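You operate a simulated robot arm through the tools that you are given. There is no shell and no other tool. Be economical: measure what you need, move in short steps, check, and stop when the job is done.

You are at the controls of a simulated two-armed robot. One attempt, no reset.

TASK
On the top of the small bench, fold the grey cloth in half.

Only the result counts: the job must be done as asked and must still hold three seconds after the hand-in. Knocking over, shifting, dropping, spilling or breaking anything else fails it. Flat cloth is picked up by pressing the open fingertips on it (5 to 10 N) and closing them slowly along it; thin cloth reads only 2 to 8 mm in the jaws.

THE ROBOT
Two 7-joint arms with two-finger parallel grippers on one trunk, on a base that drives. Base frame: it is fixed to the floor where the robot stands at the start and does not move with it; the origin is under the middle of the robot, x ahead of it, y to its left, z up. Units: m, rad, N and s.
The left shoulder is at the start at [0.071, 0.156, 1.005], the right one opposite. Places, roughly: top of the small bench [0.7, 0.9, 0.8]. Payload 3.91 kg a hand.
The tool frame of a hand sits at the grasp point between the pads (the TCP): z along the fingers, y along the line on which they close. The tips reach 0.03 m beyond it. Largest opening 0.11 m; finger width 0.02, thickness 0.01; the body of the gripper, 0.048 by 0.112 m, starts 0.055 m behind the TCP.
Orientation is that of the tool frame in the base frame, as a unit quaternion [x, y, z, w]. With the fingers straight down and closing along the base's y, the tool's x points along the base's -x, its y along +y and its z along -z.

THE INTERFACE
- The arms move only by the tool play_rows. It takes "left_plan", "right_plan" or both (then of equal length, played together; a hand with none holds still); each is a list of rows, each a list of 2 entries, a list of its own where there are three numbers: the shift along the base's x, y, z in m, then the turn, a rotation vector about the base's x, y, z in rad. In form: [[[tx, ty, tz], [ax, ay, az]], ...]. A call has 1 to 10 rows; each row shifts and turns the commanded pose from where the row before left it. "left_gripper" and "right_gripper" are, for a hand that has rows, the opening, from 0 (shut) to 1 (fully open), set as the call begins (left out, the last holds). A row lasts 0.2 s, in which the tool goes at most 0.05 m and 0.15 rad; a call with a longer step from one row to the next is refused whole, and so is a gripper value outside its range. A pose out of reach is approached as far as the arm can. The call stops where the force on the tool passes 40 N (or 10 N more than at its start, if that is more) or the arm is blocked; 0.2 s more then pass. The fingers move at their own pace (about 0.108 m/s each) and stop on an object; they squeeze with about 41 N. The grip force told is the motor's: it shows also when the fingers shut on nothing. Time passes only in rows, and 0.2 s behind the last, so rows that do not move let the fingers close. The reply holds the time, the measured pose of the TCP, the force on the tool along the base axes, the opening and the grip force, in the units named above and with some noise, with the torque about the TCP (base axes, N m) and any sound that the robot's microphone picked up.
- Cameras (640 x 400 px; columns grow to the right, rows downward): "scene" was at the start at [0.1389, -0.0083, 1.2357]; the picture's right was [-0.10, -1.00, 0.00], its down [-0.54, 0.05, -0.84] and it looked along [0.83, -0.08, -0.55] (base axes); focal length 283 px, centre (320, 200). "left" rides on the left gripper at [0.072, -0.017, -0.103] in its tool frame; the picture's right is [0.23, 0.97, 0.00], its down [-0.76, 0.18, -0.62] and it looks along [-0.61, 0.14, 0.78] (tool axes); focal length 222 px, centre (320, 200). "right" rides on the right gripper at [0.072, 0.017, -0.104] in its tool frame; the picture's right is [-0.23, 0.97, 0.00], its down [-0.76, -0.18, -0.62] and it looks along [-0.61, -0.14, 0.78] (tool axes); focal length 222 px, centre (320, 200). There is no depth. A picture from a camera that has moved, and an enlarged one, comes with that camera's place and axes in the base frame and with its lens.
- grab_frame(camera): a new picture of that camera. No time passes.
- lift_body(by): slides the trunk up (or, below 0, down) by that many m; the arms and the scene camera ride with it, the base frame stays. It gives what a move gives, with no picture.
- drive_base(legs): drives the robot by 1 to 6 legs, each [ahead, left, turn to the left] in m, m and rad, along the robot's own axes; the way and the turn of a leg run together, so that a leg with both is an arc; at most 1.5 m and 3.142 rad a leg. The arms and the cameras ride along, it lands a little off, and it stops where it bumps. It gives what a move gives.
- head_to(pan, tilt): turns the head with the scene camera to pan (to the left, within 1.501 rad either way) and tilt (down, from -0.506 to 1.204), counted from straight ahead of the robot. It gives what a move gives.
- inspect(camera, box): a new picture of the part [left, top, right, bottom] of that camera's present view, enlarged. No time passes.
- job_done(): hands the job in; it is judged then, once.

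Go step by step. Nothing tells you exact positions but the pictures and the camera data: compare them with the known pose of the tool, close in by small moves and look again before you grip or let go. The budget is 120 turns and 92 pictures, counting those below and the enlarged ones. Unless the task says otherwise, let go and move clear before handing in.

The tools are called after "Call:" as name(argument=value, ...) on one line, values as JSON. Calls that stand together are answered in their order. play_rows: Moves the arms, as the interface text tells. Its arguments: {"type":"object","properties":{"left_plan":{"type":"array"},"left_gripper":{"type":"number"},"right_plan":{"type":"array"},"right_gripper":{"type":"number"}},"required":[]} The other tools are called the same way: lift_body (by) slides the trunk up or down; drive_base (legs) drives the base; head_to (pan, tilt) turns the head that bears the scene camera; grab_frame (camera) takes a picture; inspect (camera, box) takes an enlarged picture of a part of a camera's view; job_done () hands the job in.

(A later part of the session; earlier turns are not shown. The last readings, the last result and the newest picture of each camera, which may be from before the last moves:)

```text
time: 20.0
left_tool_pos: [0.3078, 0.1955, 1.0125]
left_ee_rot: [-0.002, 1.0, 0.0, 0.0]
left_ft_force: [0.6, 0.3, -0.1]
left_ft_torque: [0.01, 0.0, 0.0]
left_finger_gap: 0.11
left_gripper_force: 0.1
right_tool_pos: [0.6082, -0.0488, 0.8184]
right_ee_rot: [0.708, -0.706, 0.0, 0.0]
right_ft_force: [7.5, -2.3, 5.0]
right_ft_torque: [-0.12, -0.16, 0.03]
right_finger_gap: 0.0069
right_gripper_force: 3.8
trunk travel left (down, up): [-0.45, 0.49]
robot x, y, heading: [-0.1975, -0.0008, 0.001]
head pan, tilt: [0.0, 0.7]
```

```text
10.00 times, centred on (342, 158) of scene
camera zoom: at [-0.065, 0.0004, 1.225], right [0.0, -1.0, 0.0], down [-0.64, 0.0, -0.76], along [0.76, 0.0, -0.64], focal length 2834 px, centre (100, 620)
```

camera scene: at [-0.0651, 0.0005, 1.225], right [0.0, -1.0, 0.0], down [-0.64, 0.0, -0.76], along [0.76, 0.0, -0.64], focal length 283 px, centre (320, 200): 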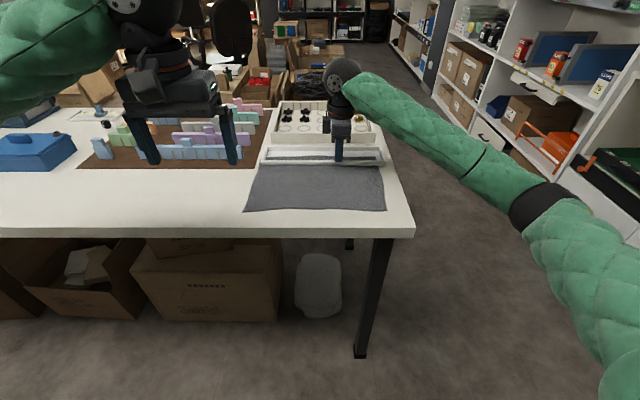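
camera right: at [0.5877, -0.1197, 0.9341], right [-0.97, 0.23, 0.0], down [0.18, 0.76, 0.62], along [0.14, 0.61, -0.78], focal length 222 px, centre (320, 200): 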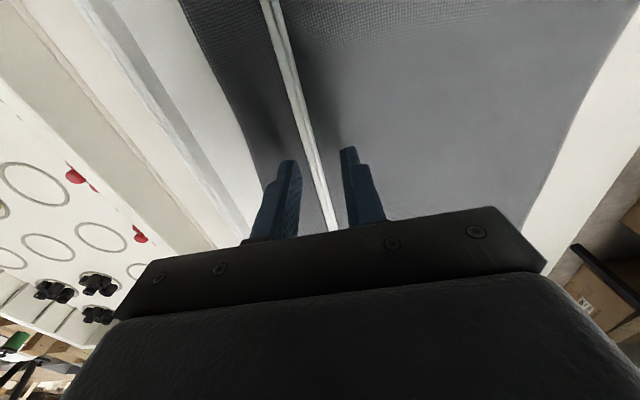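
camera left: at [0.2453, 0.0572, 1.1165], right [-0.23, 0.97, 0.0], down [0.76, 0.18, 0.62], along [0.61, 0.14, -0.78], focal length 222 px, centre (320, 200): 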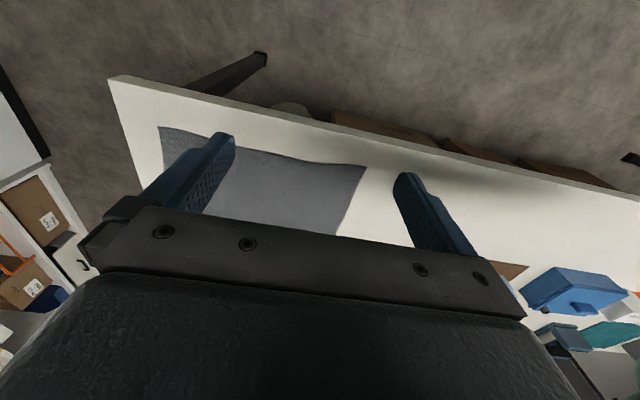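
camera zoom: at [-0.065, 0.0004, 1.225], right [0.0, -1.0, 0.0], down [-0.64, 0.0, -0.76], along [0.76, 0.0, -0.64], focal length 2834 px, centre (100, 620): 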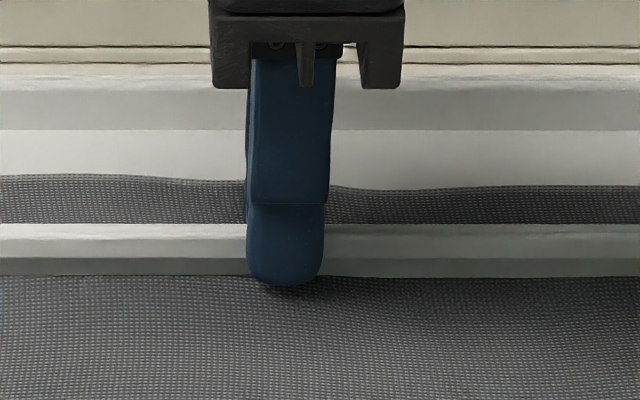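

Call:
play_rows(right_plan=[[[0, 0, 0.001], [0, 0, 0]], [[0, 0, 0], [0, 0, 0]]], right_gripper=0.0)

Call:
inspect(camera="right", box=[240, 100, 400, 200])

Call:
inspect(camera="scene", box=[240, 130, 400, 230])

```text
time: 20.6
left_tool_pos: [0.3097, 0.1956, 1.0121]
left_ee_rot: [-0.002, 1.0, 0.0, -0.001]
left_ft_force: [0.4, 0.8, -0.1]
left_ft_torque: [0.0, -0.01, 0.03]
left_finger_gap: 0.1098
left_gripper_force: 0.0
right_tool_pos: [0.6102, -0.05, 0.8194]
right_ee_rot: [0.707, -0.707, 0.0, 0.0]
right_ft_force: [24.8, -2.6, 2.1]
right_ft_torque: [0.02, -0.8, 0.38]
right_finger_gap: 0.0049
right_gripper_force: 45.0
trunk travel left (down, up): [-0.45, 0.49]
robot x, y, heading: [-0.2008, -0.0001, 0.005]
head pan, tilt: [0.0, 0.7]
```

```text
4.00 times, centred on (320, 150) of right
camera zoom: at [0.5935, -0.1198, 0.9221], right [-0.97, 0.23, 0.0], down [0.18, 0.76, 0.62], along [0.14, 0.61, -0.78], focal length 888 px, centre (320, 400)
```

zoom: 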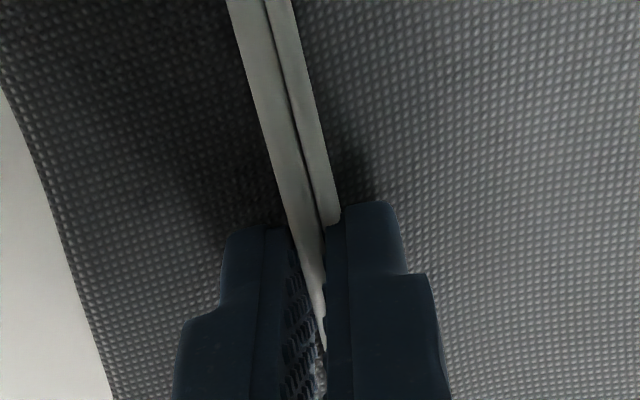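

```text
4.00 times, centred on (320, 180) of scene
camera zoom: at [-0.0636, 0.0004, 1.2248], right [0.0, -1.0, 0.0], down [-0.65, 0.0, -0.76], along [0.76, 0.0, -0.65], focal length 1134 px, centre (320, 280)
```

zoom: 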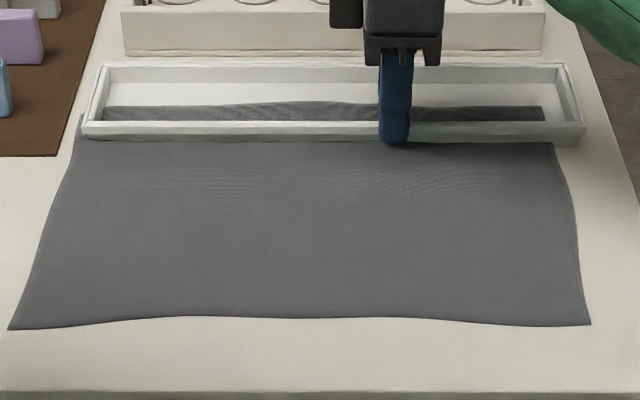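

The rail wall is about 5 mm thick and firmly gripped, but it pushes back hard sideways without moving. I relax the offset and then test gently whether it lifts.

Call:
play_rows(right_plan=[[[0.0015, -0.001, 0], [0, 0, 0]], [[0.001, 0, 0], [0, 0, 0]]])

Call:
play_rows(right_plan=[[[0, 0, 0.001], [0, 0, 0]], [[0, 0, 0.001], [0, 0, 0]]])

Call:
inspect(camera="scene", box=[240, 130, 400, 230])

```text
time: 21.2
left_tool_pos: [0.3074, 0.1964, 1.0133]
left_ee_rot: [-0.003, 1.0, 0.001, 0.0]
left_ft_force: [0.1, -0.2, 0.0]
left_ft_torque: [-0.04, 0.0, 0.0]
left_finger_gap: 0.1101
left_gripper_force: 0.0
right_tool_pos: [0.6105, -0.0481, 0.8185]
right_ee_rot: [0.709, -0.706, -0.001, 0.001]
right_ft_force: [-13.5, -3.4, -3.5]
right_ft_torque: [0.55, 0.02, -0.63]
right_finger_gap: 0.0046
right_gripper_force: 44.6
trunk travel left (down, up): [-0.45, 0.49]
robot x, y, heading: [-0.2019, -0.0022, 0.003]
head pan, tilt: [0.0, 0.7]
```

```text
time: 22.0
left_tool_pos: [0.3085, 0.1946, 1.0129]
left_ee_rot: [-0.002, 1.0, -0.001, 0.0]
left_ft_force: [-0.5, -0.3, 0.2]
left_ft_torque: [0.02, -0.01, -0.02]
left_finger_gap: 0.1102
left_gripper_force: 0.0
right_tool_pos: [0.6077, -0.0493, 0.8202]
right_ee_rot: [0.708, -0.706, -0.001, 0.002]
right_ft_force: [-3.5, 0.8, -8.6]
right_ft_torque: [0.82, -0.29, -0.52]
right_finger_gap: 0.0045
right_gripper_force: 44.6
trunk travel left (down, up): [-0.45, 0.49]
robot x, y, heading: [-0.199, -0.0011, 0.0]
head pan, tilt: [0.0, 0.7]
stopped in row 2 (right hand): the force on the tool passed its limit at 42 N (the readings are from after the stop); the commanded pose is now the measured one
```

```text
4.00 times, centred on (320, 180) of scene
camera zoom: at [-0.0651, 0.0005, 1.2253], right [0.0, -1.0, 0.0], down [-0.64, 0.0, -0.76], along [0.76, 0.0, -0.64], focal length 1134 px, centre (320, 280)
```

zoom: 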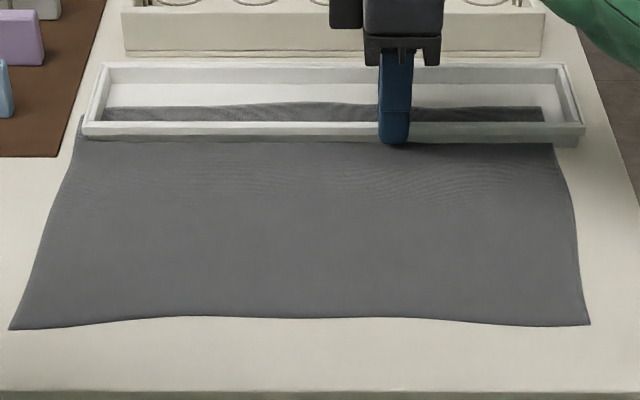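

The frame does not budge at over 40 N, so it is fixed to the bench and I need not hold it. I release it, raise the right hand and will draw the cloth out from under it instead.

Call:
play_rows(right_plan=[[[0, 0, 0], [0, 0, 0]], [[0, 0, 0], [0, 0, 0]]], right_gripper=0.25)

Call:
play_rows(right_plan=[[[0, 0, 0.03], [0, 0, 0]], [[0, 0, 0.04], [0, 0, 0]], [[-0.04, 0, 0.01], [0, 0, 0]], [[-0.04, 0, 0], [0, 0, 0]], [[-0.04, -0.01, 0], [0, 0, 0]], [[-0.04, -0.01, 0], [0, 0, 0]], [[0, -0.04, 0], [0, 0, 0]], [[0, -0.02, 0], [0, 0, 0]]])

Call:
grab_frame(camera="scene")

Call:
grab_frame(camera="right")

```text
time: 22.6
left_tool_pos: [0.3095, 0.1957, 1.0137]
left_ee_rot: [-0.002, 1.0, 0.0, 0.0]
left_ft_force: [-0.8, 0.2, -0.5]
left_ft_torque: [0.02, -0.01, -0.01]
left_finger_gap: 0.1099
left_gripper_force: 0.1
right_tool_pos: [0.6097, -0.0478, 0.8198]
right_ee_rot: [0.708, -0.706, -0.001, 0.002]
right_ft_force: [0.1, 0.0, -0.4]
right_ft_torque: [-0.01, 0.03, 0.0]
right_finger_gap: 0.0274
right_gripper_force: 0.0
trunk travel left (down, up): [-0.45, 0.49]
robot x, y, heading: [-0.203, 0.0012, 0.002]
head pan, tilt: [0.0, 0.7]
```

```text
time: 24.4
left_tool_pos: [0.3091, 0.1961, 1.0135]
left_ee_rot: [-0.002, 1.0, -0.001, 0.0]
left_ft_force: [0.1, -0.7, 1.0]
left_ft_torque: [-0.01, 0.02, 0.0]
left_finger_gap: 0.11
left_gripper_force: 0.0
right_tool_pos: [0.4496, -0.1284, 0.8988]
right_ee_rot: [0.709, -0.705, 0.0, 0.002]
right_ft_force: [0.2, 0.0, -0.5]
right_ft_torque: [-0.01, 0.01, -0.02]
right_finger_gap: 0.0276
right_gripper_force: 0.1
trunk travel left (down, up): [-0.45, 0.49]
robot x, y, heading: [-0.1997, -0.0002, -0.001]
head pan, tilt: [0.0, 0.7]
```

```text
53 pictures are left
camera scene: at [-0.0655, 0.0009, 1.225], right [0.0, -1.0, 0.0], down [-0.64, 0.0, -0.76], along [0.76, 0.0, -0.64], focal length 283 px, centre (320, 200)
```

scene: 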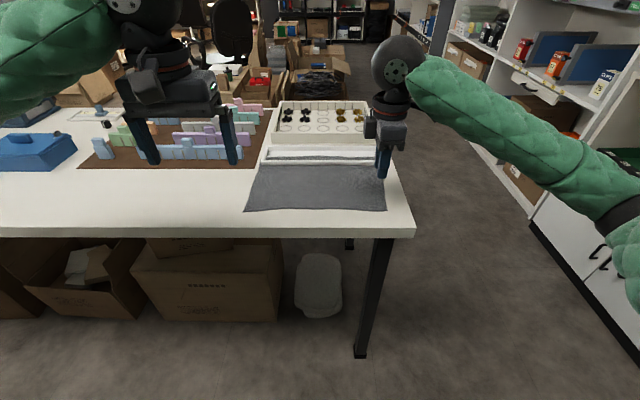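

```text
52 pictures are left
camera right: at [0.433, -0.1998, 1.0033], right [-0.97, 0.22, 0.0], down [0.18, 0.76, 0.62], along [0.14, 0.61, -0.78], focal length 222 px, centre (320, 200)
```

right: 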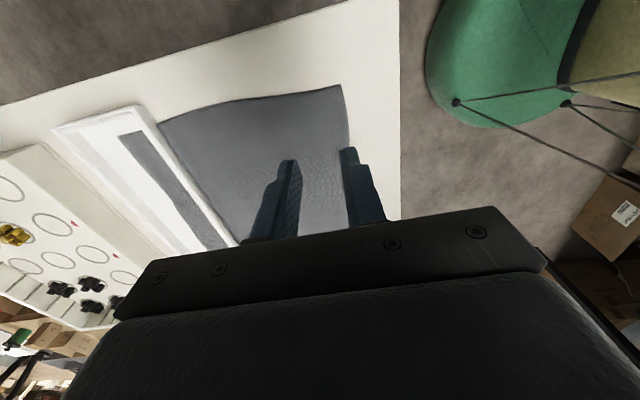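

The cloth's near edge is at x≈0.417, its far edge at x≈0.655, with sides at y≈+0.175 and −0.157. I turn the right hand back and bring both hands above the near corners, to drag the cloth clear of the frame and then fold it near-over-far in one grip.

Call:
play_rows(right_plan=[[[0, 0, 0.0], [0, 0, -0.15]], [[0, 0, 0], [0, 0, -0.15]], [[0, 0, 0], [0, 0, -0.15]], [[0, 0, 0], [0, 0, -0.15]], [[0, 0, 0], [0, 0, -0.15]], [[0, 0, 0], [0, 0, -0.15]], [[0, 0, 0], [0, 0, -0.15]], [[0, 0, 0], [0, 0, -0.15]], [[0, 0, 0], [0, 0, -0.15]], [[0, 0, 0], [0, 0, -0.15]]], left_plan=[[[0.015, 0, 0], [0, 0, 0]], [[0.015, 0, 0], [0, 0, 0]], [[0.015, 0, 0], [0, 0, 0]], [[0.015, 0, 0], [0, 0, 0]], [[0.015, -0.01, 0], [0, 0, 0]], [[0.015, -0.01, -0.02], [0, 0, 0]], [[0.015, -0.01, -0.02], [0, 0, 0]], [[0.012, -0.01, -0.03], [0, 0, 0]], [[0, -0.01, -0.04], [0, 0, 0]], [[0, -0.007, -0.04], [0, 0, 0]]], left_gripper=0.4, right_gripper=0.4)

Call:
play_rows(right_plan=[[[-0.02, 0.005, -0.01], [0, 0, -0.07]], [[-0.003, 0.004, -0.02], [0, 0, 0]], [[0, 0, 0], [0, 0, 0]]])

Call:
grab_frame(camera="scene")

Call:
grab_frame(camera="left")

Call:
grab_frame(camera="right")

```text
time: 26.6
left_tool_pos: [0.425, 0.1365, 0.8636]
left_ee_rot: [-0.002, 1.0, 0.001, 0.0]
left_ft_force: [0.1, -0.4, -0.5]
left_ft_torque: [0.02, 0.0, -0.02]
left_finger_gap: 0.0438
left_gripper_force: 0.1
right_tool_pos: [0.4499, -0.1273, 0.8996]
right_ee_rot: [-0.037, 0.999, 0.002, -0.001]
right_ft_force: [0.1, 0.1, 0.5]
right_ft_torque: [-0.01, -0.03, 0.01]
right_finger_gap: 0.044
right_gripper_force: 0.0
trunk travel left (down, up): [-0.45, 0.49]
robot x, y, heading: [-0.2012, -0.0009, 0.002]
head pan, tilt: [0.0, 0.7]
```

```text
time: 27.4
left_tool_pos: [0.4237, 0.1374, 0.8646]
left_ee_rot: [-0.002, 1.0, 0.001, 0.001]
left_ft_force: [-0.8, -0.4, 0.2]
left_ft_torque: [0.04, 0.03, -0.01]
left_finger_gap: 0.0442
left_gripper_force: 0.0
right_tool_pos: [0.4271, -0.1191, 0.8702]
right_ee_rot: [-0.002, 1.0, 0.002, -0.001]
right_ft_force: [-0.1, -0.3, -0.1]
right_ft_torque: [-0.02, 0.0, -0.02]
right_finger_gap: 0.0439
right_gripper_force: 0.0
trunk travel left (down, up): [-0.45, 0.49]
robot x, y, heading: [-0.2009, 0.0009, 0.001]
head pan, tilt: [0.0, 0.7]
```

```text
51 pictures are left
camera scene: at [-0.0655, 0.0005, 1.225], right [0.0, -1.0, 0.0], down [-0.64, 0.0, -0.76], along [0.76, 0.0, -0.64], focal length 283 px, centre (320, 200)
```

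scene: 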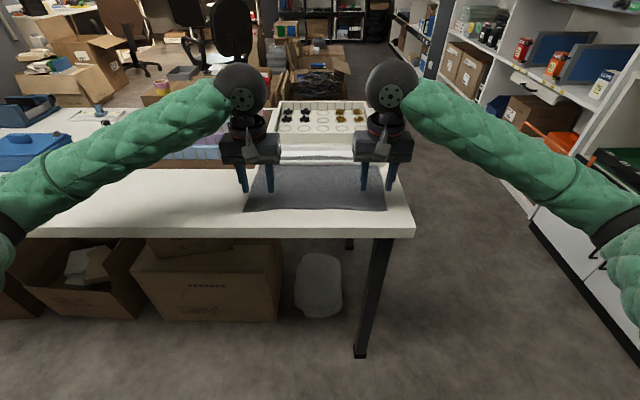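

```text
50 pictures are left
camera left: at [0.3516, 0.1191, 0.9686], right [-0.23, 0.97, 0.0], down [0.76, 0.18, 0.62], along [0.61, 0.14, -0.78], focal length 222 px, centre (320, 200)
```

left: 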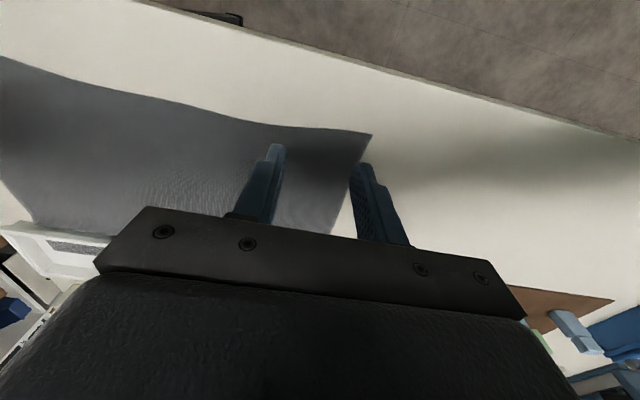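

```text
49 pictures are left
camera right: at [0.3553, -0.1021, 0.9723], right [0.22, 0.97, 0.0], down [0.76, -0.18, 0.62], along [0.61, -0.14, -0.78], focal length 222 px, centre (320, 200)
```

right: 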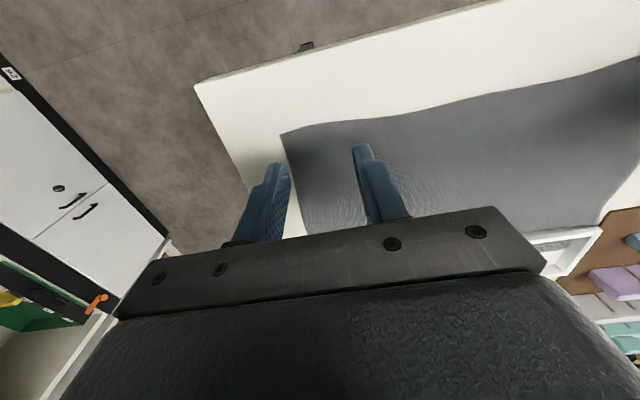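

Both hands are over the corners. I shift 6 mm inward and descend to contact.

Call:
play_rows(right_plan=[[[0.006, 0, -0.02], [0, 0, 0]], [[0, 0, -0.02], [0, 0, 0]], [[0, 0, -0.011], [0, 0, 0]]], left_plan=[[[0.006, 0, -0.02], [0, 0, 0]], [[0, 0, -0.02], [0, 0, 0]], [[0, 0, -0.005], [0, 0, 0]]])

Call:
play_rows(right_plan=[[[0, 0, -0.001], [0, 0, 0]], [[0, 0, -0.002], [0, 0, 0]]], left_plan=[[[0, 0, -0.001], [0, 0, 0]], [[0, 0, -0.002], [0, 0, 0]]])

```text
time: 28.2
left_tool_pos: [0.4307, 0.1384, 0.8187]
left_ee_rot: [-0.002, 1.0, 0.0, 0.0]
left_ft_force: [-0.1, 0.2, 0.3]
left_ft_torque: [0.03, 0.0, 0.01]
left_finger_gap: 0.044
left_gripper_force: 0.0
right_tool_pos: [0.4337, -0.1204, 0.8192]
right_ee_rot: [-0.002, 1.0, 0.002, -0.001]
right_ft_force: [-0.2, 0.1, -0.3]
right_ft_torque: [-0.02, 0.02, 0.01]
right_finger_gap: 0.0442
right_gripper_force: 0.1
trunk travel left (down, up): [-0.45, 0.49]
robot x, y, heading: [-0.1992, -0.0026, 0.006]
head pan, tilt: [0.0, 0.7]
```

```text
time: 28.8
left_tool_pos: [0.4305, 0.1389, 0.8146]
left_ee_rot: [-0.002, 1.0, 0.001, 0.0]
left_ft_force: [1.1, 0.4, 0.1]
left_ft_torque: [-0.02, -0.02, 0.03]
left_finger_gap: 0.0441
left_gripper_force: 0.1
right_tool_pos: [0.4328, -0.118, 0.8157]
right_ee_rot: [-0.002, 1.0, 0.001, -0.001]
right_ft_force: [-1.2, -0.2, -0.1]
right_ft_torque: [0.0, 0.01, 0.02]
right_finger_gap: 0.0439
right_gripper_force: 0.2
trunk travel left (down, up): [-0.45, 0.49]
robot x, y, heading: [-0.1982, -0.0012, 0.009]
head pan, tilt: [0.0, 0.7]
```

Call:
play_rows(right_plan=[[[0, 0, -0.001], [0, 0, 0]], [[0, 0, -0.001], [0, 0, 0]]], left_plan=[[[0, 0, -0.001], [0, 0, 0]], [[0, 0, -0.001], [0, 0, 0]]])

```text
time: 29.4
left_tool_pos: [0.4319, 0.1382, 0.8121]
left_ee_rot: [-0.003, 1.0, 0.0, 0.0]
left_ft_force: [-0.1, 0.4, 0.1]
left_ft_torque: [0.01, -0.06, 0.01]
left_finger_gap: 0.0441
left_gripper_force: 0.0
right_tool_pos: [0.4331, -0.1195, 0.8133]
right_ee_rot: [-0.002, 1.0, 0.001, -0.001]
right_ft_force: [-0.3, 0.2, 1.0]
right_ft_torque: [0.01, 0.0, 0.01]
right_finger_gap: 0.0438
right_gripper_force: 0.0
trunk travel left (down, up): [-0.45, 0.49]
robot x, y, heading: [-0.2017, -0.0039, 0.005]
head pan, tilt: [0.0, 0.7]
```

Call:
play_rows(right_plan=[[[0, 0, -0.001], [0, 0, 0]], [[0, 0, -0.001], [0, 0, 0]]], left_plan=[[[0, 0, -0.001], [0, 0, 0]], [[0, 0, -0.001], [0, 0, 0]]])

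Call:
play_rows(right_plan=[[[0, 0, -0.0005], [0, 0, 0]], [[0, 0, -0.0005], [0, 0, 0]]], left_plan=[[[0, 0, -0.001], [0, 0, 0]], [[0, 0, -0.0005], [0, 0, 0]]])

```text
time: 30.0
left_tool_pos: [0.431, 0.1374, 0.811]
left_ee_rot: [-0.001, 1.0, 0.0, 0.0]
left_ft_force: [0.0, 1.2, 5.0]
left_ft_torque: [0.06, -0.03, 0.02]
left_finger_gap: 0.0439
left_gripper_force: 0.1
right_tool_pos: [0.4323, -0.1197, 0.8122]
right_ee_rot: [-0.003, 1.0, 0.001, -0.001]
right_ft_force: [0.5, -0.5, 0.6]
right_ft_torque: [-0.01, 0.01, 0.0]
right_finger_gap: 0.0438
right_gripper_force: 0.1
trunk travel left (down, up): [-0.45, 0.49]
robot x, y, heading: [-0.2018, -0.0061, 0.008]
head pan, tilt: [0.0, 0.7]
```

```text
time: 30.6
left_tool_pos: [0.4305, 0.1385, 0.811]
left_ee_rot: [-0.001, 1.0, 0.0, 0.001]
left_ft_force: [5.2, -0.3, 20.7]
left_ft_torque: [0.14, -0.14, -0.04]
left_finger_gap: 0.0438
left_gripper_force: 0.2
right_tool_pos: [0.4333, -0.1205, 0.8116]
right_ee_rot: [-0.002, 1.0, 0.001, 0.0]
right_ft_force: [-0.6, 0.6, 1.1]
right_ft_torque: [-0.02, 0.0, -0.02]
right_finger_gap: 0.044
right_gripper_force: 0.1
trunk travel left (down, up): [-0.45, 0.49]
robot x, y, heading: [-0.1985, -0.0026, 0.001]
head pan, tilt: [0.0, 0.7]
```

Call:
play_rows(right_plan=[[[0, 0, -0.0007], [0, 0, 0]], [[0, 0, 0], [0, 0, 0]]], left_plan=[[[0, 0, 0.001], [0, 0, 0]], [[0, 0, 0], [0, 0, 0]]])

```text
time: 31.2
left_tool_pos: [0.4298, 0.1381, 0.8122]
left_ee_rot: [-0.002, 1.0, 0.0, 0.001]
left_ft_force: [3.7, -0.8, 18.3]
left_ft_torque: [0.03, -0.18, -0.01]
left_finger_gap: 0.0438
left_gripper_force: 0.0
right_tool_pos: [0.4313, -0.1191, 0.8124]
right_ee_rot: [-0.003, 1.0, 0.002, 0.0]
right_ft_force: [1.0, -2.0, 8.7]
right_ft_torque: [-0.16, -0.1, 0.04]
right_finger_gap: 0.0442
right_gripper_force: 0.2
trunk travel left (down, up): [-0.45, 0.49]
robot x, y, heading: [-0.2014, 0.0013, 0.001]
head pan, tilt: [0.0, 0.7]
```

Call:
play_rows(left_plan=[[[0, 0, 0.001], [0, 0, 0]], [[0, 0, 0], [0, 0, 0]]])

Call:
play_rows(right_plan=[[[0, 0, 0], [0, 0, 0]]], left_plan=[[[0, 0, 0], [0, 0, 0]]], left_gripper=0.32, right_gripper=0.32)

Call:
play_rows(right_plan=[[[0, 0, 0], [0, 0, 0]]], left_plan=[[[0, 0, 0], [0, 0, 0]]], left_gripper=0.22, right_gripper=0.22)

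Call:
grab_frame(camera="left")

Call:
grab_frame(camera="right")

```text
time: 31.8
left_tool_pos: [0.4299, 0.1381, 0.8133]
left_ee_rot: [-0.002, 1.0, 0.0, 0.0]
left_ft_force: [-0.2, -0.7, 3.4]
left_ft_torque: [0.01, 0.01, 0.01]
left_finger_gap: 0.0439
left_gripper_force: 0.2
right_tool_pos: [0.4319, -0.1202, 0.812]
right_ee_rot: [-0.003, 1.0, 0.002, 0.0]
right_ft_force: [1.4, -3.3, 17.5]
right_ft_torque: [-0.35, -0.11, -0.04]
right_finger_gap: 0.0439
right_gripper_force: 0.0
trunk travel left (down, up): [-0.45, 0.49]
robot x, y, heading: [-0.2009, -0.0037, 0.004]
head pan, tilt: [0.0, 0.7]
```

```text
time: 32.2
left_tool_pos: [0.4307, 0.139, 0.8132]
left_ee_rot: [-0.001, 1.0, 0.0, 0.0]
left_ft_force: [0.2, 0.5, 0.1]
left_ft_torque: [-0.01, 0.01, 0.02]
left_finger_gap: 0.0355
left_gripper_force: 0.1
right_tool_pos: [0.4329, -0.1181, 0.8104]
right_ee_rot: [-0.002, 1.0, 0.002, 0.0]
right_ft_force: [0.3, 1.0, 20.7]
right_ft_torque: [-0.14, -0.12, 0.03]
right_finger_gap: 0.0334
right_gripper_force: 0.0
trunk travel left (down, up): [-0.45, 0.49]
robot x, y, heading: [-0.203, -0.0009, 0.009]
head pan, tilt: [0.0, 0.7]
```

```text
time: 32.6
left_tool_pos: [0.4312, 0.1383, 0.8118]
left_ee_rot: [-0.002, 1.0, 0.0, 0.001]
left_ft_force: [0.3, -0.7, 0.3]
left_ft_torque: [0.0, -0.02, 0.02]
left_finger_gap: 0.0241
left_gripper_force: 0.1
right_tool_pos: [0.4318, -0.1184, 0.8118]
right_ee_rot: [-0.003, 1.0, 0.002, 0.0]
right_ft_force: [-0.6, 0.7, 22.1]
right_ft_torque: [-0.06, -0.11, 0.01]
right_finger_gap: 0.0219
right_gripper_force: 0.0
trunk travel left (down, up): [-0.45, 0.49]
robot x, y, heading: [-0.1968, -0.0001, 0.003]
head pan, tilt: [0.0, 0.7]
```

```text
48 pictures are left
camera left: at [0.3567, 0.121, 0.9159], right [-0.23, 0.97, 0.0], down [0.76, 0.18, 0.62], along [0.61, 0.14, -0.78], focal length 222 px, centre (320, 200)
```

left: 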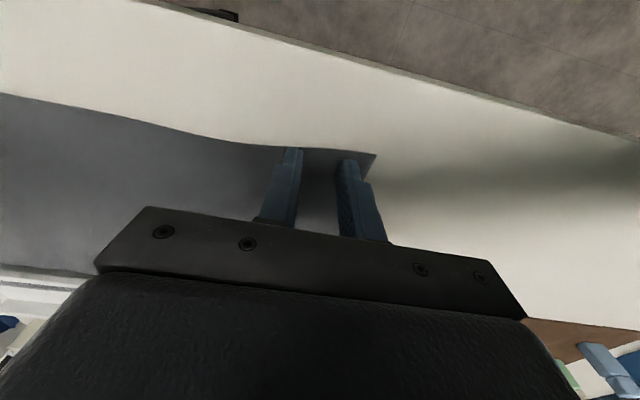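

```text
47 pictures are left
camera right: at [0.3602, -0.1015, 0.9143], right [0.22, 0.97, 0.0], down [0.76, -0.18, 0.62], along [0.61, -0.14, -0.78], focal length 222 px, centre (320, 200)
```

right: 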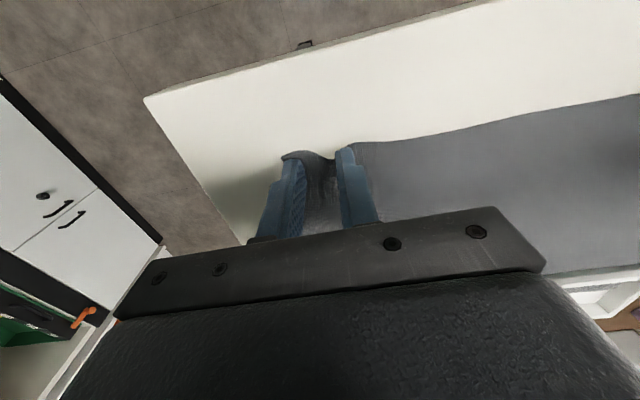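

The right hand is gathering the cloth well, so I finish it. The left lost its pressure, so I reopen it and press again.

Call:
play_rows(right_plan=[[[0, 0, 0], [0, 0, 0]]], left_plan=[[[0, 0, 0.001], [0, 0, 0]]], left_gripper=0.38, right_gripper=0.1)

Call:
play_rows(right_plan=[[[0, 0, 0], [0, 0, 0]], [[0, 0, 0], [0, 0, 0]]], left_plan=[[[0, 0, -0.0015], [0, 0, 0]], [[0, 0, -0.001], [0, 0, 0]]], right_gripper=0.0)

```text
time: 33.0
left_tool_pos: [0.4321, 0.1391, 0.8134]
left_ee_rot: [-0.001, 1.0, 0.0, 0.0]
left_ft_force: [0.1, 0.0, -0.8]
left_ft_torque: [-0.02, -0.04, 0.0]
left_finger_gap: 0.042
left_gripper_force: 0.0
right_tool_pos: [0.4324, -0.1185, 0.8118]
right_ee_rot: [-0.002, 1.0, 0.002, 0.0]
right_ft_force: [0.6, -0.7, 23.5]
right_ft_torque: [-0.01, -0.14, 0.02]
right_finger_gap: 0.0097
right_gripper_force: 0.1
trunk travel left (down, up): [-0.45, 0.49]
robot x, y, heading: [-0.2004, 0.0043, 0.004]
head pan, tilt: [0.0, 0.7]
```

```text
time: 33.6
left_tool_pos: [0.4295, 0.1405, 0.8109]
left_ee_rot: [-0.002, 1.0, 0.0, 0.001]
left_ft_force: [0.2, -0.6, 5.7]
left_ft_torque: [-0.08, 0.0, -0.03]
left_finger_gap: 0.0419
left_gripper_force: 0.2
right_tool_pos: [0.4333, -0.1189, 0.8107]
right_ee_rot: [-0.002, 1.0, 0.002, -0.001]
right_ft_force: [3.9, 1.8, 24.1]
right_ft_torque: [0.07, -0.23, 0.04]
right_finger_gap: 0.0
right_gripper_force: 37.9
trunk travel left (down, up): [-0.45, 0.49]
robot x, y, heading: [-0.1992, 0.003, 0.006]
head pan, tilt: [0.0, 0.7]
```

Call:
inspect(camera="right", box=[240, 110, 400, 210])

Call:
inspect(camera="left", box=[240, 110, 400, 210])

```text
4.00 times, centred on (320, 160) of right
camera zoom: at [0.3602, -0.1016, 0.9144], right [0.22, 0.97, 0.0], down [0.76, -0.18, 0.62], along [0.61, -0.14, -0.78], focal length 888 px, centre (320, 360)
```

zoom: 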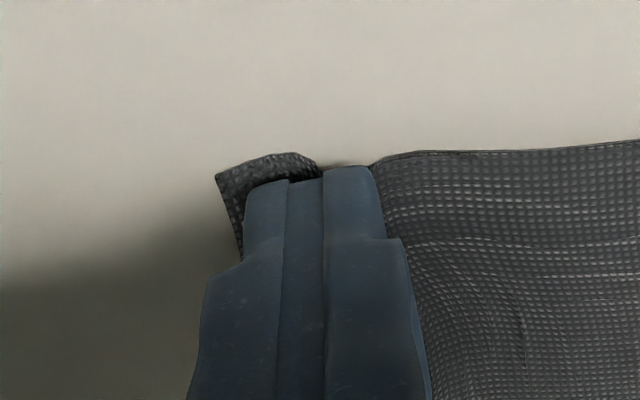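

```text
4.00 times, centred on (320, 160) of left
camera zoom: at [0.3567, 0.1218, 0.9152], right [-0.23, 0.97, 0.0], down [0.76, 0.18, 0.62], along [0.61, 0.14, -0.78], focal length 888 px, centre (320, 360)
```

zoom: 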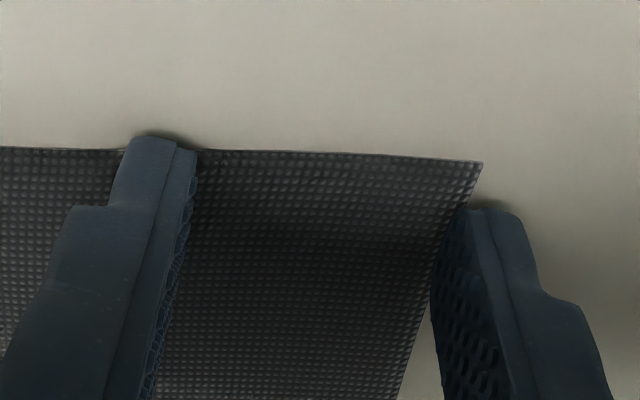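

Call:
play_rows(right_plan=[[[0, 0, 0.01], [0, 0, 0]], [[0, 0, 0.01], [0, 0, 0]]], left_plan=[[[0, 0, 0.01], [0, 0, 0]], [[0.004, -0.015, 0], [0, 0, 0]]])

Call:
grab_frame(camera="right")

```text
time: 34.2
left_tool_pos: [0.435, 0.125, 0.8203]
left_ee_rot: [-0.002, 1.0, 0.0, -0.001]
left_ft_force: [1.0, 0.7, -0.3]
left_ft_torque: [-0.01, 0.01, -0.05]
left_finger_gap: 0.0416
left_gripper_force: 0.0
right_tool_pos: [0.432, -0.1201, 0.8285]
right_ee_rot: [-0.002, 1.0, 0.002, -0.002]
right_ft_force: [0.8, -0.2, -0.4]
right_ft_torque: [-0.01, 0.05, 0.01]
right_finger_gap: 0.0
right_gripper_force: 37.7
trunk travel left (down, up): [-0.45, 0.49]
robot x, y, heading: [-0.2007, 0.0004, 0.004]
head pan, tilt: [0.0, 0.7]
```

```text
44 pictures are left
camera right: at [0.3613, -0.1022, 0.9322], right [0.22, 0.97, 0.0], down [0.76, -0.18, 0.62], along [0.6, -0.14, -0.78], focal length 222 px, centre (320, 200)
```

right: 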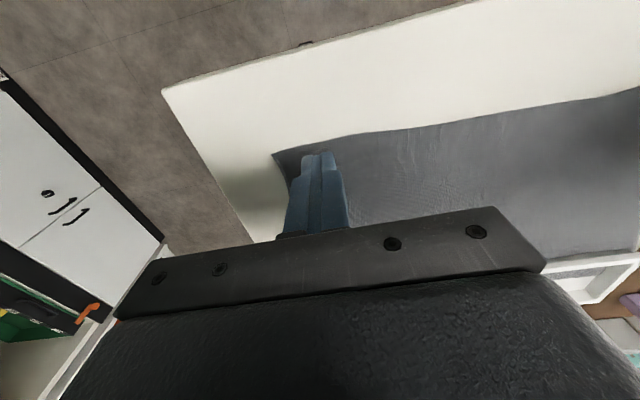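

The corner slipped out because I pressed too hard and closed too fast at the very edge. I retry a bit further in, with lighter pressure and slow stages, right hand first.

Call:
play_rows(right_plan=[[[0.006, 0.006, 0], [0, 0, 0]], [[0, 0, -0.01], [0, 0, 0]], [[0, 0, -0.004], [0, 0, 0]]], right_gripper=0.4)

Call:
play_rows(right_plan=[[[0, 0, -0.001], [0, 0, 0]], [[0, 0, -0.001], [0, 0, 0]]])

Call:
play_rows(right_plan=[[[0, 0, -0.0005], [0, 0, 0]], [[0, 0, -0.0005], [0, 0, 0]]])

```text
time: 35.0
left_tool_pos: [0.436, 0.1245, 0.8193]
left_ee_rot: [-0.002, 1.0, 0.0, 0.001]
left_ft_force: [-0.1, 0.4, -0.4]
left_ft_torque: [0.01, 0.0, -0.01]
left_finger_gap: 0.0418
left_gripper_force: 0.1
right_tool_pos: [0.4387, -0.113, 0.8158]
right_ee_rot: [-0.002, 1.0, 0.002, -0.001]
right_ft_force: [0.1, -0.1, -0.4]
right_ft_torque: [0.02, -0.03, 0.01]
right_finger_gap: 0.0441
right_gripper_force: 0.1
trunk travel left (down, up): [-0.45, 0.49]
robot x, y, heading: [-0.2022, 0.0002, 0.002]
head pan, tilt: [0.0, 0.7]
```

```text
time: 35.6
left_tool_pos: [0.4357, 0.1242, 0.8193]
left_ee_rot: [-0.001, 1.0, 0.0, 0.0]
left_ft_force: [-0.4, -0.6, -0.4]
left_ft_torque: [0.0, 0.03, 0.0]
left_finger_gap: 0.0418
left_gripper_force: 0.0
right_tool_pos: [0.4388, -0.1128, 0.8143]
right_ee_rot: [-0.004, 1.0, 0.001, 0.0]
right_ft_force: [-0.6, -0.9, -0.4]
right_ft_torque: [0.02, -0.03, 0.01]
right_finger_gap: 0.0441
right_gripper_force: 0.0
trunk travel left (down, up): [-0.45, 0.49]
robot x, y, heading: [-0.2021, -0.0035, 0.002]
head pan, tilt: [0.0, 0.7]
```

```text
time: 36.2
left_tool_pos: [0.4341, 0.1232, 0.8203]
left_ee_rot: [-0.002, 1.0, -0.001, 0.0]
left_ft_force: [0.1, 0.1, -0.3]
left_ft_torque: [0.02, 0.0, -0.03]
left_finger_gap: 0.0419
left_gripper_force: 0.0
right_tool_pos: [0.4389, -0.1126, 0.8137]
right_ee_rot: [-0.002, 1.0, 0.001, -0.001]
right_ft_force: [0.5, 0.3, -0.4]
right_ft_torque: [0.0, 0.01, -0.03]
right_finger_gap: 0.044
right_gripper_force: 0.1
trunk travel left (down, up): [-0.45, 0.49]
robot x, y, heading: [-0.1981, 0.0025, 0.002]
head pan, tilt: [0.0, 0.7]
```

Call:
play_rows(right_plan=[[[0, 0, -0.001], [0, 0, 0]], [[0, 0, 0], [0, 0, 0]]], left_plan=[[[0.004, 0, -0.003], [0, 0, 0]], [[0, 0, -0.002], [0, 0, 0]]])

Call:
play_rows(right_plan=[[[0, 0, -0.0005], [0, 0, 0]], [[0, 0, 0], [0, 0, 0]]], left_plan=[[[0, 0, -0.001], [0, 0, 0]], [[0, 0, -0.001], [0, 0, 0]]])

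```text
time: 36.8
left_tool_pos: [0.4404, 0.1241, 0.8155]
left_ee_rot: [-0.002, 1.0, 0.0, 0.0]
left_ft_force: [0.9, 0.6, 0.7]
left_ft_torque: [0.0, 0.02, 0.04]
left_finger_gap: 0.0419
left_gripper_force: 0.1
right_tool_pos: [0.4388, -0.1131, 0.8112]
right_ee_rot: [-0.002, 1.0, 0.002, -0.001]
right_ft_force: [-1.0, -0.3, 1.3]
right_ft_torque: [-0.03, 0.02, 0.03]
right_finger_gap: 0.0441
right_gripper_force: 0.0
trunk travel left (down, up): [-0.45, 0.49]
robot x, y, heading: [-0.2006, -0.0013, 0.003]
head pan, tilt: [0.0, 0.7]
```

```text
time: 37.4
left_tool_pos: [0.4383, 0.1249, 0.8126]
left_ee_rot: [-0.002, 1.0, 0.0, 0.001]
left_ft_force: [0.7, -0.2, -0.5]
left_ft_torque: [0.01, 0.0, 0.01]
left_finger_gap: 0.0417
left_gripper_force: 0.1
right_tool_pos: [0.4372, -0.1132, 0.8127]
right_ee_rot: [-0.002, 1.0, 0.002, -0.001]
right_ft_force: [-0.4, 0.2, 2.6]
right_ft_torque: [-0.08, 0.05, -0.02]
right_finger_gap: 0.044
right_gripper_force: 0.1
trunk travel left (down, up): [-0.45, 0.49]
robot x, y, heading: [-0.2034, -0.002, 0.005]
head pan, tilt: [0.0, 0.7]
```

Call:
play_rows(right_plan=[[[0, 0, -0.0004], [0, 0, 0]], [[0, 0, 0], [0, 0, 0]]], left_plan=[[[0, 0, -0.001], [0, 0, 0]], [[0, 0, -0.0005], [0, 0, 0]]])

Call:
play_rows(right_plan=[[[0, 0, 0], [0, 0, 0]]], left_plan=[[[0, 0, -0.0004], [0, 0, 0]]])

```text
time: 38.0
left_tool_pos: [0.4391, 0.1242, 0.8113]
left_ee_rot: [-0.002, 1.0, 0.0, -0.001]
left_ft_force: [-0.1, -0.6, 1.0]
left_ft_torque: [0.02, -0.02, -0.02]
left_finger_gap: 0.042
left_gripper_force: 0.0
right_tool_pos: [0.4386, -0.1134, 0.8126]
right_ee_rot: [-0.002, 1.0, 0.001, -0.001]
right_ft_force: [-2.4, -0.3, 6.2]
right_ft_torque: [-0.07, 0.02, -0.05]
right_finger_gap: 0.0438
right_gripper_force: 0.1
trunk travel left (down, up): [-0.45, 0.49]
robot x, y, heading: [-0.2012, 0.0021, 0.002]
head pan, tilt: [0.0, 0.7]
```

```text
time: 38.4
left_tool_pos: [0.4398, 0.1244, 0.8117]
left_ee_rot: [-0.002, 1.0, 0.0, 0.0]
left_ft_force: [-1.5, 0.6, 4.6]
left_ft_torque: [0.04, 0.03, 0.05]
left_finger_gap: 0.0417
left_gripper_force: 0.1
right_tool_pos: [0.4388, -0.1133, 0.8112]
right_ee_rot: [-0.003, 1.0, 0.002, -0.001]
right_ft_force: [-0.3, 1.0, 4.4]
right_ft_torque: [-0.09, -0.04, 0.04]
right_finger_gap: 0.044
right_gripper_force: 0.0
trunk travel left (down, up): [-0.45, 0.49]
robot x, y, heading: [-0.1999, 0.0033, 0.002]
head pan, tilt: [0.0, 0.7]
```

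Both hands press with about 5 N. I press slightly more and close slowly.

Call:
play_rows(right_plan=[[[0, 0, -0.0003], [0, 0, 0]]], left_plan=[[[0, 0, -0.0003], [0, 0, 0]]], left_gripper=0.34, right_gripper=0.36)

Call:
play_rows(right_plan=[[[0, 0, 0], [0, 0, 0]]], left_plan=[[[0, 0, 0], [0, 0, 0]]], left_gripper=0.3, right_gripper=0.31)

Call:
play_rows(right_plan=[[[0, 0, 0], [0, 0, 0]]], left_plan=[[[0, 0, 0], [0, 0, 0]]], left_gripper=0.26, right_gripper=0.26)

```text
time: 38.8
left_tool_pos: [0.439, 0.124, 0.8124]
left_ee_rot: [-0.002, 1.0, 0.0, 0.0]
left_ft_force: [0.5, -0.8, 3.4]
left_ft_torque: [0.04, -0.06, 0.04]
left_finger_gap: 0.037
left_gripper_force: 0.1
right_tool_pos: [0.4392, -0.1126, 0.8108]
right_ee_rot: [-0.003, 1.0, 0.002, -0.001]
right_ft_force: [-1.5, 0.8, 7.1]
right_ft_torque: [-0.03, 0.0, -0.03]
right_finger_gap: 0.0392
right_gripper_force: 0.1
trunk travel left (down, up): [-0.45, 0.49]
robot x, y, heading: [-0.1989, -0.0011, 0.002]
head pan, tilt: [0.0, 0.7]
```

```text
time: 39.2
left_tool_pos: [0.4385, 0.1243, 0.8123]
left_ee_rot: [-0.002, 1.0, 0.0, 0.0]
left_ft_force: [0.3, -0.7, 4.7]
left_ft_torque: [0.02, -0.02, 0.02]
left_finger_gap: 0.0326
left_gripper_force: 0.1
right_tool_pos: [0.4382, -0.1146, 0.8128]
right_ee_rot: [-0.003, 1.0, 0.001, 0.0]
right_ft_force: [-0.1, 0.7, 7.9]
right_ft_torque: [-0.09, -0.03, 0.03]
right_finger_gap: 0.0337
right_gripper_force: 0.0
trunk travel left (down, up): [-0.45, 0.49]
robot x, y, heading: [-0.1989, -0.001, 0.004]
head pan, tilt: [0.0, 0.7]
```

```text
time: 39.6
left_tool_pos: [0.4389, 0.124, 0.8123]
left_ee_rot: [-0.002, 1.0, 0.0, 0.0]
left_ft_force: [-0.5, -0.8, 4.9]
left_ft_torque: [-0.01, -0.01, 0.01]
left_finger_gap: 0.0286
left_gripper_force: 0.0
right_tool_pos: [0.4376, -0.1137, 0.8128]
right_ee_rot: [-0.002, 1.0, 0.001, -0.001]
right_ft_force: [0.5, 1.0, 9.4]
right_ft_torque: [-0.05, 0.0, 0.01]
right_finger_gap: 0.0278
right_gripper_force: 0.0
trunk travel left (down, up): [-0.45, 0.49]
robot x, y, heading: [-0.2006, -0.0019, 0.004]
head pan, tilt: [0.0, 0.7]
```

Call:
play_rows(right_plan=[[[0, 0, 0], [0, 0, 0]]], left_plan=[[[0, 0, -0.0002], [0, 0, 0]]], left_gripper=0.21, right_gripper=0.21)

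Call:
play_rows(right_plan=[[[0, 0, 0], [0, 0, 0]]], left_plan=[[[0, 0, 0], [0, 0, 0]]], left_gripper=0.16, right_gripper=0.16)

Call:
inspect(camera="right", box=[240, 110, 400, 210])

Call:
inspect(camera="left", box=[240, 110, 400, 210])

```text
time: 40.0
left_tool_pos: [0.4386, 0.124, 0.8113]
left_ee_rot: [-0.002, 1.0, 0.0, 0.001]
left_ft_force: [0.8, -3.4, 10.0]
left_ft_torque: [-0.1, 0.0, -0.04]
left_finger_gap: 0.0254
left_gripper_force: 2.5
right_tool_pos: [0.437, -0.1137, 0.8113]
right_ee_rot: [-0.003, 1.0, 0.001, -0.002]
right_ft_force: [0.2, 4.3, 8.8]
right_ft_torque: [0.08, -0.03, 0.03]
right_finger_gap: 0.0245
right_gripper_force: 2.0
trunk travel left (down, up): [-0.45, 0.49]
robot x, y, heading: [-0.2004, 0.0001, 0.002]
head pan, tilt: [0.0, 0.7]
```

```text
time: 40.4
left_tool_pos: [0.4393, 0.124, 0.8118]
left_ee_rot: [-0.001, 1.0, 0.001, 0.001]
left_ft_force: [-0.9, -11.4, 12.5]
left_ft_torque: [-0.4, -0.07, -0.06]
left_finger_gap: 0.0224
left_gripper_force: 6.4
right_tool_pos: [0.4395, -0.1135, 0.8104]
right_ee_rot: [-0.003, 1.0, 0.002, -0.001]
right_ft_force: [-1.6, 12.6, 9.3]
right_ft_torque: [0.42, -0.07, 0.09]
right_finger_gap: 0.0192
right_gripper_force: 8.1
trunk travel left (down, up): [-0.45, 0.49]
robot x, y, heading: [-0.1986, 0.0014, 0.004]
head pan, tilt: [0.0, 0.7]
```

```text
4.00 times, centred on (320, 160) of right
camera zoom: at [0.3664, -0.0965, 0.9147], right [0.22, 0.97, 0.0], down [0.76, -0.18, 0.62], along [0.61, -0.14, -0.78], focal length 888 px, centre (320, 360)
```

zoom: 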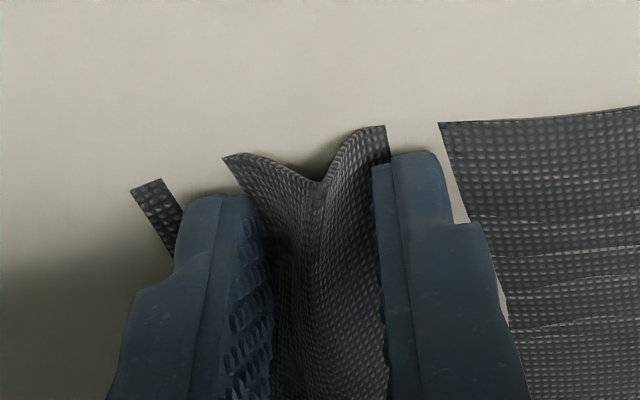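

```text
4.00 times, centred on (320, 160) of left
camera zoom: at [0.3647, 0.1064, 0.9153], right [-0.23, 0.97, 0.0], down [0.76, 0.18, 0.62], along [0.61, 0.14, -0.78], focal length 888 px, centre (320, 360)
```

zoom: 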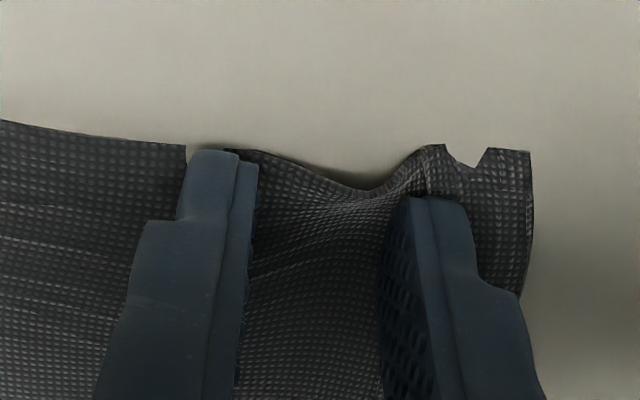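

The cloth is bunching between the fingers now; I continue closing slowly.

Call:
play_rows(right_plan=[[[0, 0, 0.0003], [0, 0, 0]]], left_plan=[[[0, 0, 0.0003], [0, 0, 0]]], left_gripper=0.11, right_gripper=0.11)

Call:
play_rows(right_plan=[[[0, 0, 0.0], [0, 0, 0]]], left_plan=[[[0, 0, 0.0], [0, 0, 0]]], left_gripper=0.06, right_gripper=0.06)

Call:
play_rows(right_plan=[[[0, 0, 0.0], [0, 0, 0]], [[0, 0, 0.0], [0, 0, 0]]], left_plan=[[[0, 0, 0.0], [0, 0, 0]], [[0, 0, 0.0], [0, 0, 0]]], left_gripper=0.0, right_gripper=0.0)

Call:
inspect(camera="scene", box=[220, 130, 412, 250])

```text
time: 40.8
left_tool_pos: [0.4399, 0.1249, 0.8103]
left_ee_rot: [-0.004, 1.0, 0.001, 0.0]
left_ft_force: [1.8, -0.3, 16.2]
left_ft_torque: [0.04, -0.05, 0.01]
left_finger_gap: 0.0115
left_gripper_force: 0.3
right_tool_pos: [0.4388, -0.1146, 0.8121]
right_ee_rot: [-0.002, 1.0, 0.001, -0.001]
right_ft_force: [0.5, -0.3, 1.7]
right_ft_torque: [0.0, 0.0, 0.01]
right_finger_gap: 0.0125
right_gripper_force: 0.1
trunk travel left (down, up): [-0.45, 0.49]
robot x, y, heading: [-0.2019, 0.0036, 0.003]
head pan, tilt: [0.0, 0.7]
```

```text
time: 41.2
left_tool_pos: [0.4392, 0.1257, 0.8116]
left_ee_rot: [-0.003, 1.0, 0.0, 0.0]
left_ft_force: [4.1, 0.7, 16.3]
left_ft_torque: [0.05, -0.1, 0.0]
left_finger_gap: 0.0065
left_gripper_force: 0.0
right_tool_pos: [0.4373, -0.1147, 0.8134]
right_ee_rot: [-0.001, 1.0, 0.001, 0.0]
right_ft_force: [0.5, -0.3, 0.2]
right_ft_torque: [0.0, -0.01, -0.02]
right_finger_gap: 0.0067
right_gripper_force: 0.1
trunk travel left (down, up): [-0.45, 0.49]
robot x, y, heading: [-0.1999, 0.0011, -0.001]
head pan, tilt: [0.0, 0.7]
```

```text
time: 41.8
left_tool_pos: [0.4395, 0.125, 0.8125]
left_ee_rot: [-0.002, 1.0, 0.0, 0.0]
left_ft_force: [5.7, 0.9, 18.1]
left_ft_torque: [0.06, -0.16, -0.04]
left_finger_gap: 0.0022
left_gripper_force: 40.5
right_tool_pos: [0.4385, -0.1134, 0.8115]
right_ee_rot: [-0.003, 1.0, 0.002, 0.0]
right_ft_force: [0.9, 0.2, 0.8]
right_ft_torque: [-0.04, 0.01, 0.0]
right_finger_gap: 0.0
right_gripper_force: 37.7
trunk travel left (down, up): [-0.45, 0.49]
robot x, y, heading: [-0.2023, -0.0005, 0.005]
head pan, tilt: [0.0, 0.7]
```

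```text
3.33 times, centred on (316, 190) of scene
camera zoom: at [-0.066, 0.0003, 1.2251], right [0.0, -1.0, 0.0], down [-0.64, 0.0, -0.76], along [0.76, 0.0, -0.64], focal length 945 px, centre (333, 233)
```

zoom: 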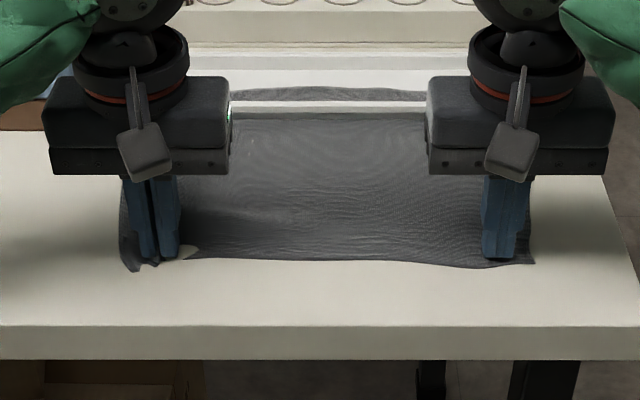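

The left hand holds cloth (2.2 mm). The right lost its pressure, so I retry it with a steady 8–12 N.

Call:
play_rows(right_plan=[[[0, 0, 0.006], [0, 0, 0]], [[0, 0, 0], [0, 0, 0]]], right_gripper=0.4)

Call:
play_rows(right_plan=[[[0, 0, -0.004], [0, 0, 0]], [[0, 0, -0.0025], [0, 0, 0]], [[0, 0, 0], [0, 0, 0]]])

Call:
inspect(camera="right", box=[240, 110, 400, 210])

```text
time: 42.4
left_tool_pos: [0.4385, 0.1242, 0.8124]
left_ee_rot: [-0.002, 1.0, 0.0, 0.0]
left_ft_force: [7.3, 2.1, 19.0]
left_ft_torque: [0.1, -0.2, -0.02]
left_finger_gap: 0.0019
left_gripper_force: 41.0
right_tool_pos: [0.4374, -0.1136, 0.8186]
right_ee_rot: [-0.002, 1.0, 0.002, -0.001]
right_ft_force: [0.2, -0.3, 0.2]
right_ft_torque: [0.0, 0.02, -0.01]
right_finger_gap: 0.0439
right_gripper_force: 0.0
trunk travel left (down, up): [-0.45, 0.49]
robot x, y, heading: [-0.198, 0.0007, 0.002]
head pan, tilt: [0.0, 0.7]
```

```text
time: 43.2
left_tool_pos: [0.4379, 0.1245, 0.811]
left_ee_rot: [-0.002, 1.0, 0.0, -0.001]
left_ft_force: [8.0, 1.9, 17.8]
left_ft_torque: [0.12, -0.22, -0.04]
left_finger_gap: 0.0024
left_gripper_force: 41.2
right_tool_pos: [0.4378, -0.1141, 0.811]
right_ee_rot: [-0.002, 1.0, 0.002, 0.0]
right_ft_force: [-0.6, -0.3, 4.8]
right_ft_torque: [-0.01, -0.01, 0.02]
right_finger_gap: 0.0437
right_gripper_force: 0.1
trunk travel left (down, up): [-0.45, 0.49]
robot x, y, heading: [-0.2006, -0.0012, 0.0]
head pan, tilt: [0.0, 0.7]
```

```text
4.00 times, centred on (320, 160) of right
camera zoom: at [0.3661, -0.0963, 0.9146], right [0.22, 0.97, 0.0], down [0.76, -0.18, 0.62], along [0.61, -0.14, -0.78], focal length 888 px, centre (320, 360)
```

zoom: 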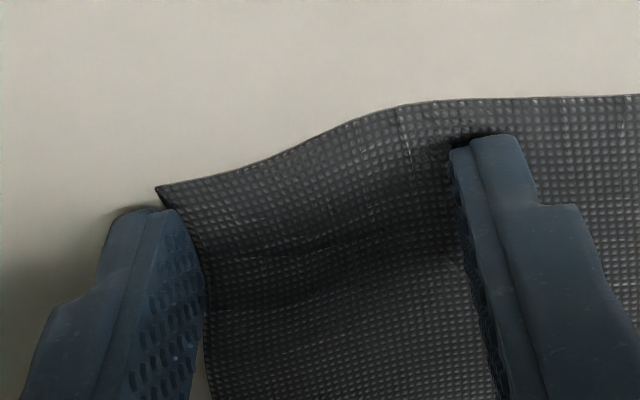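

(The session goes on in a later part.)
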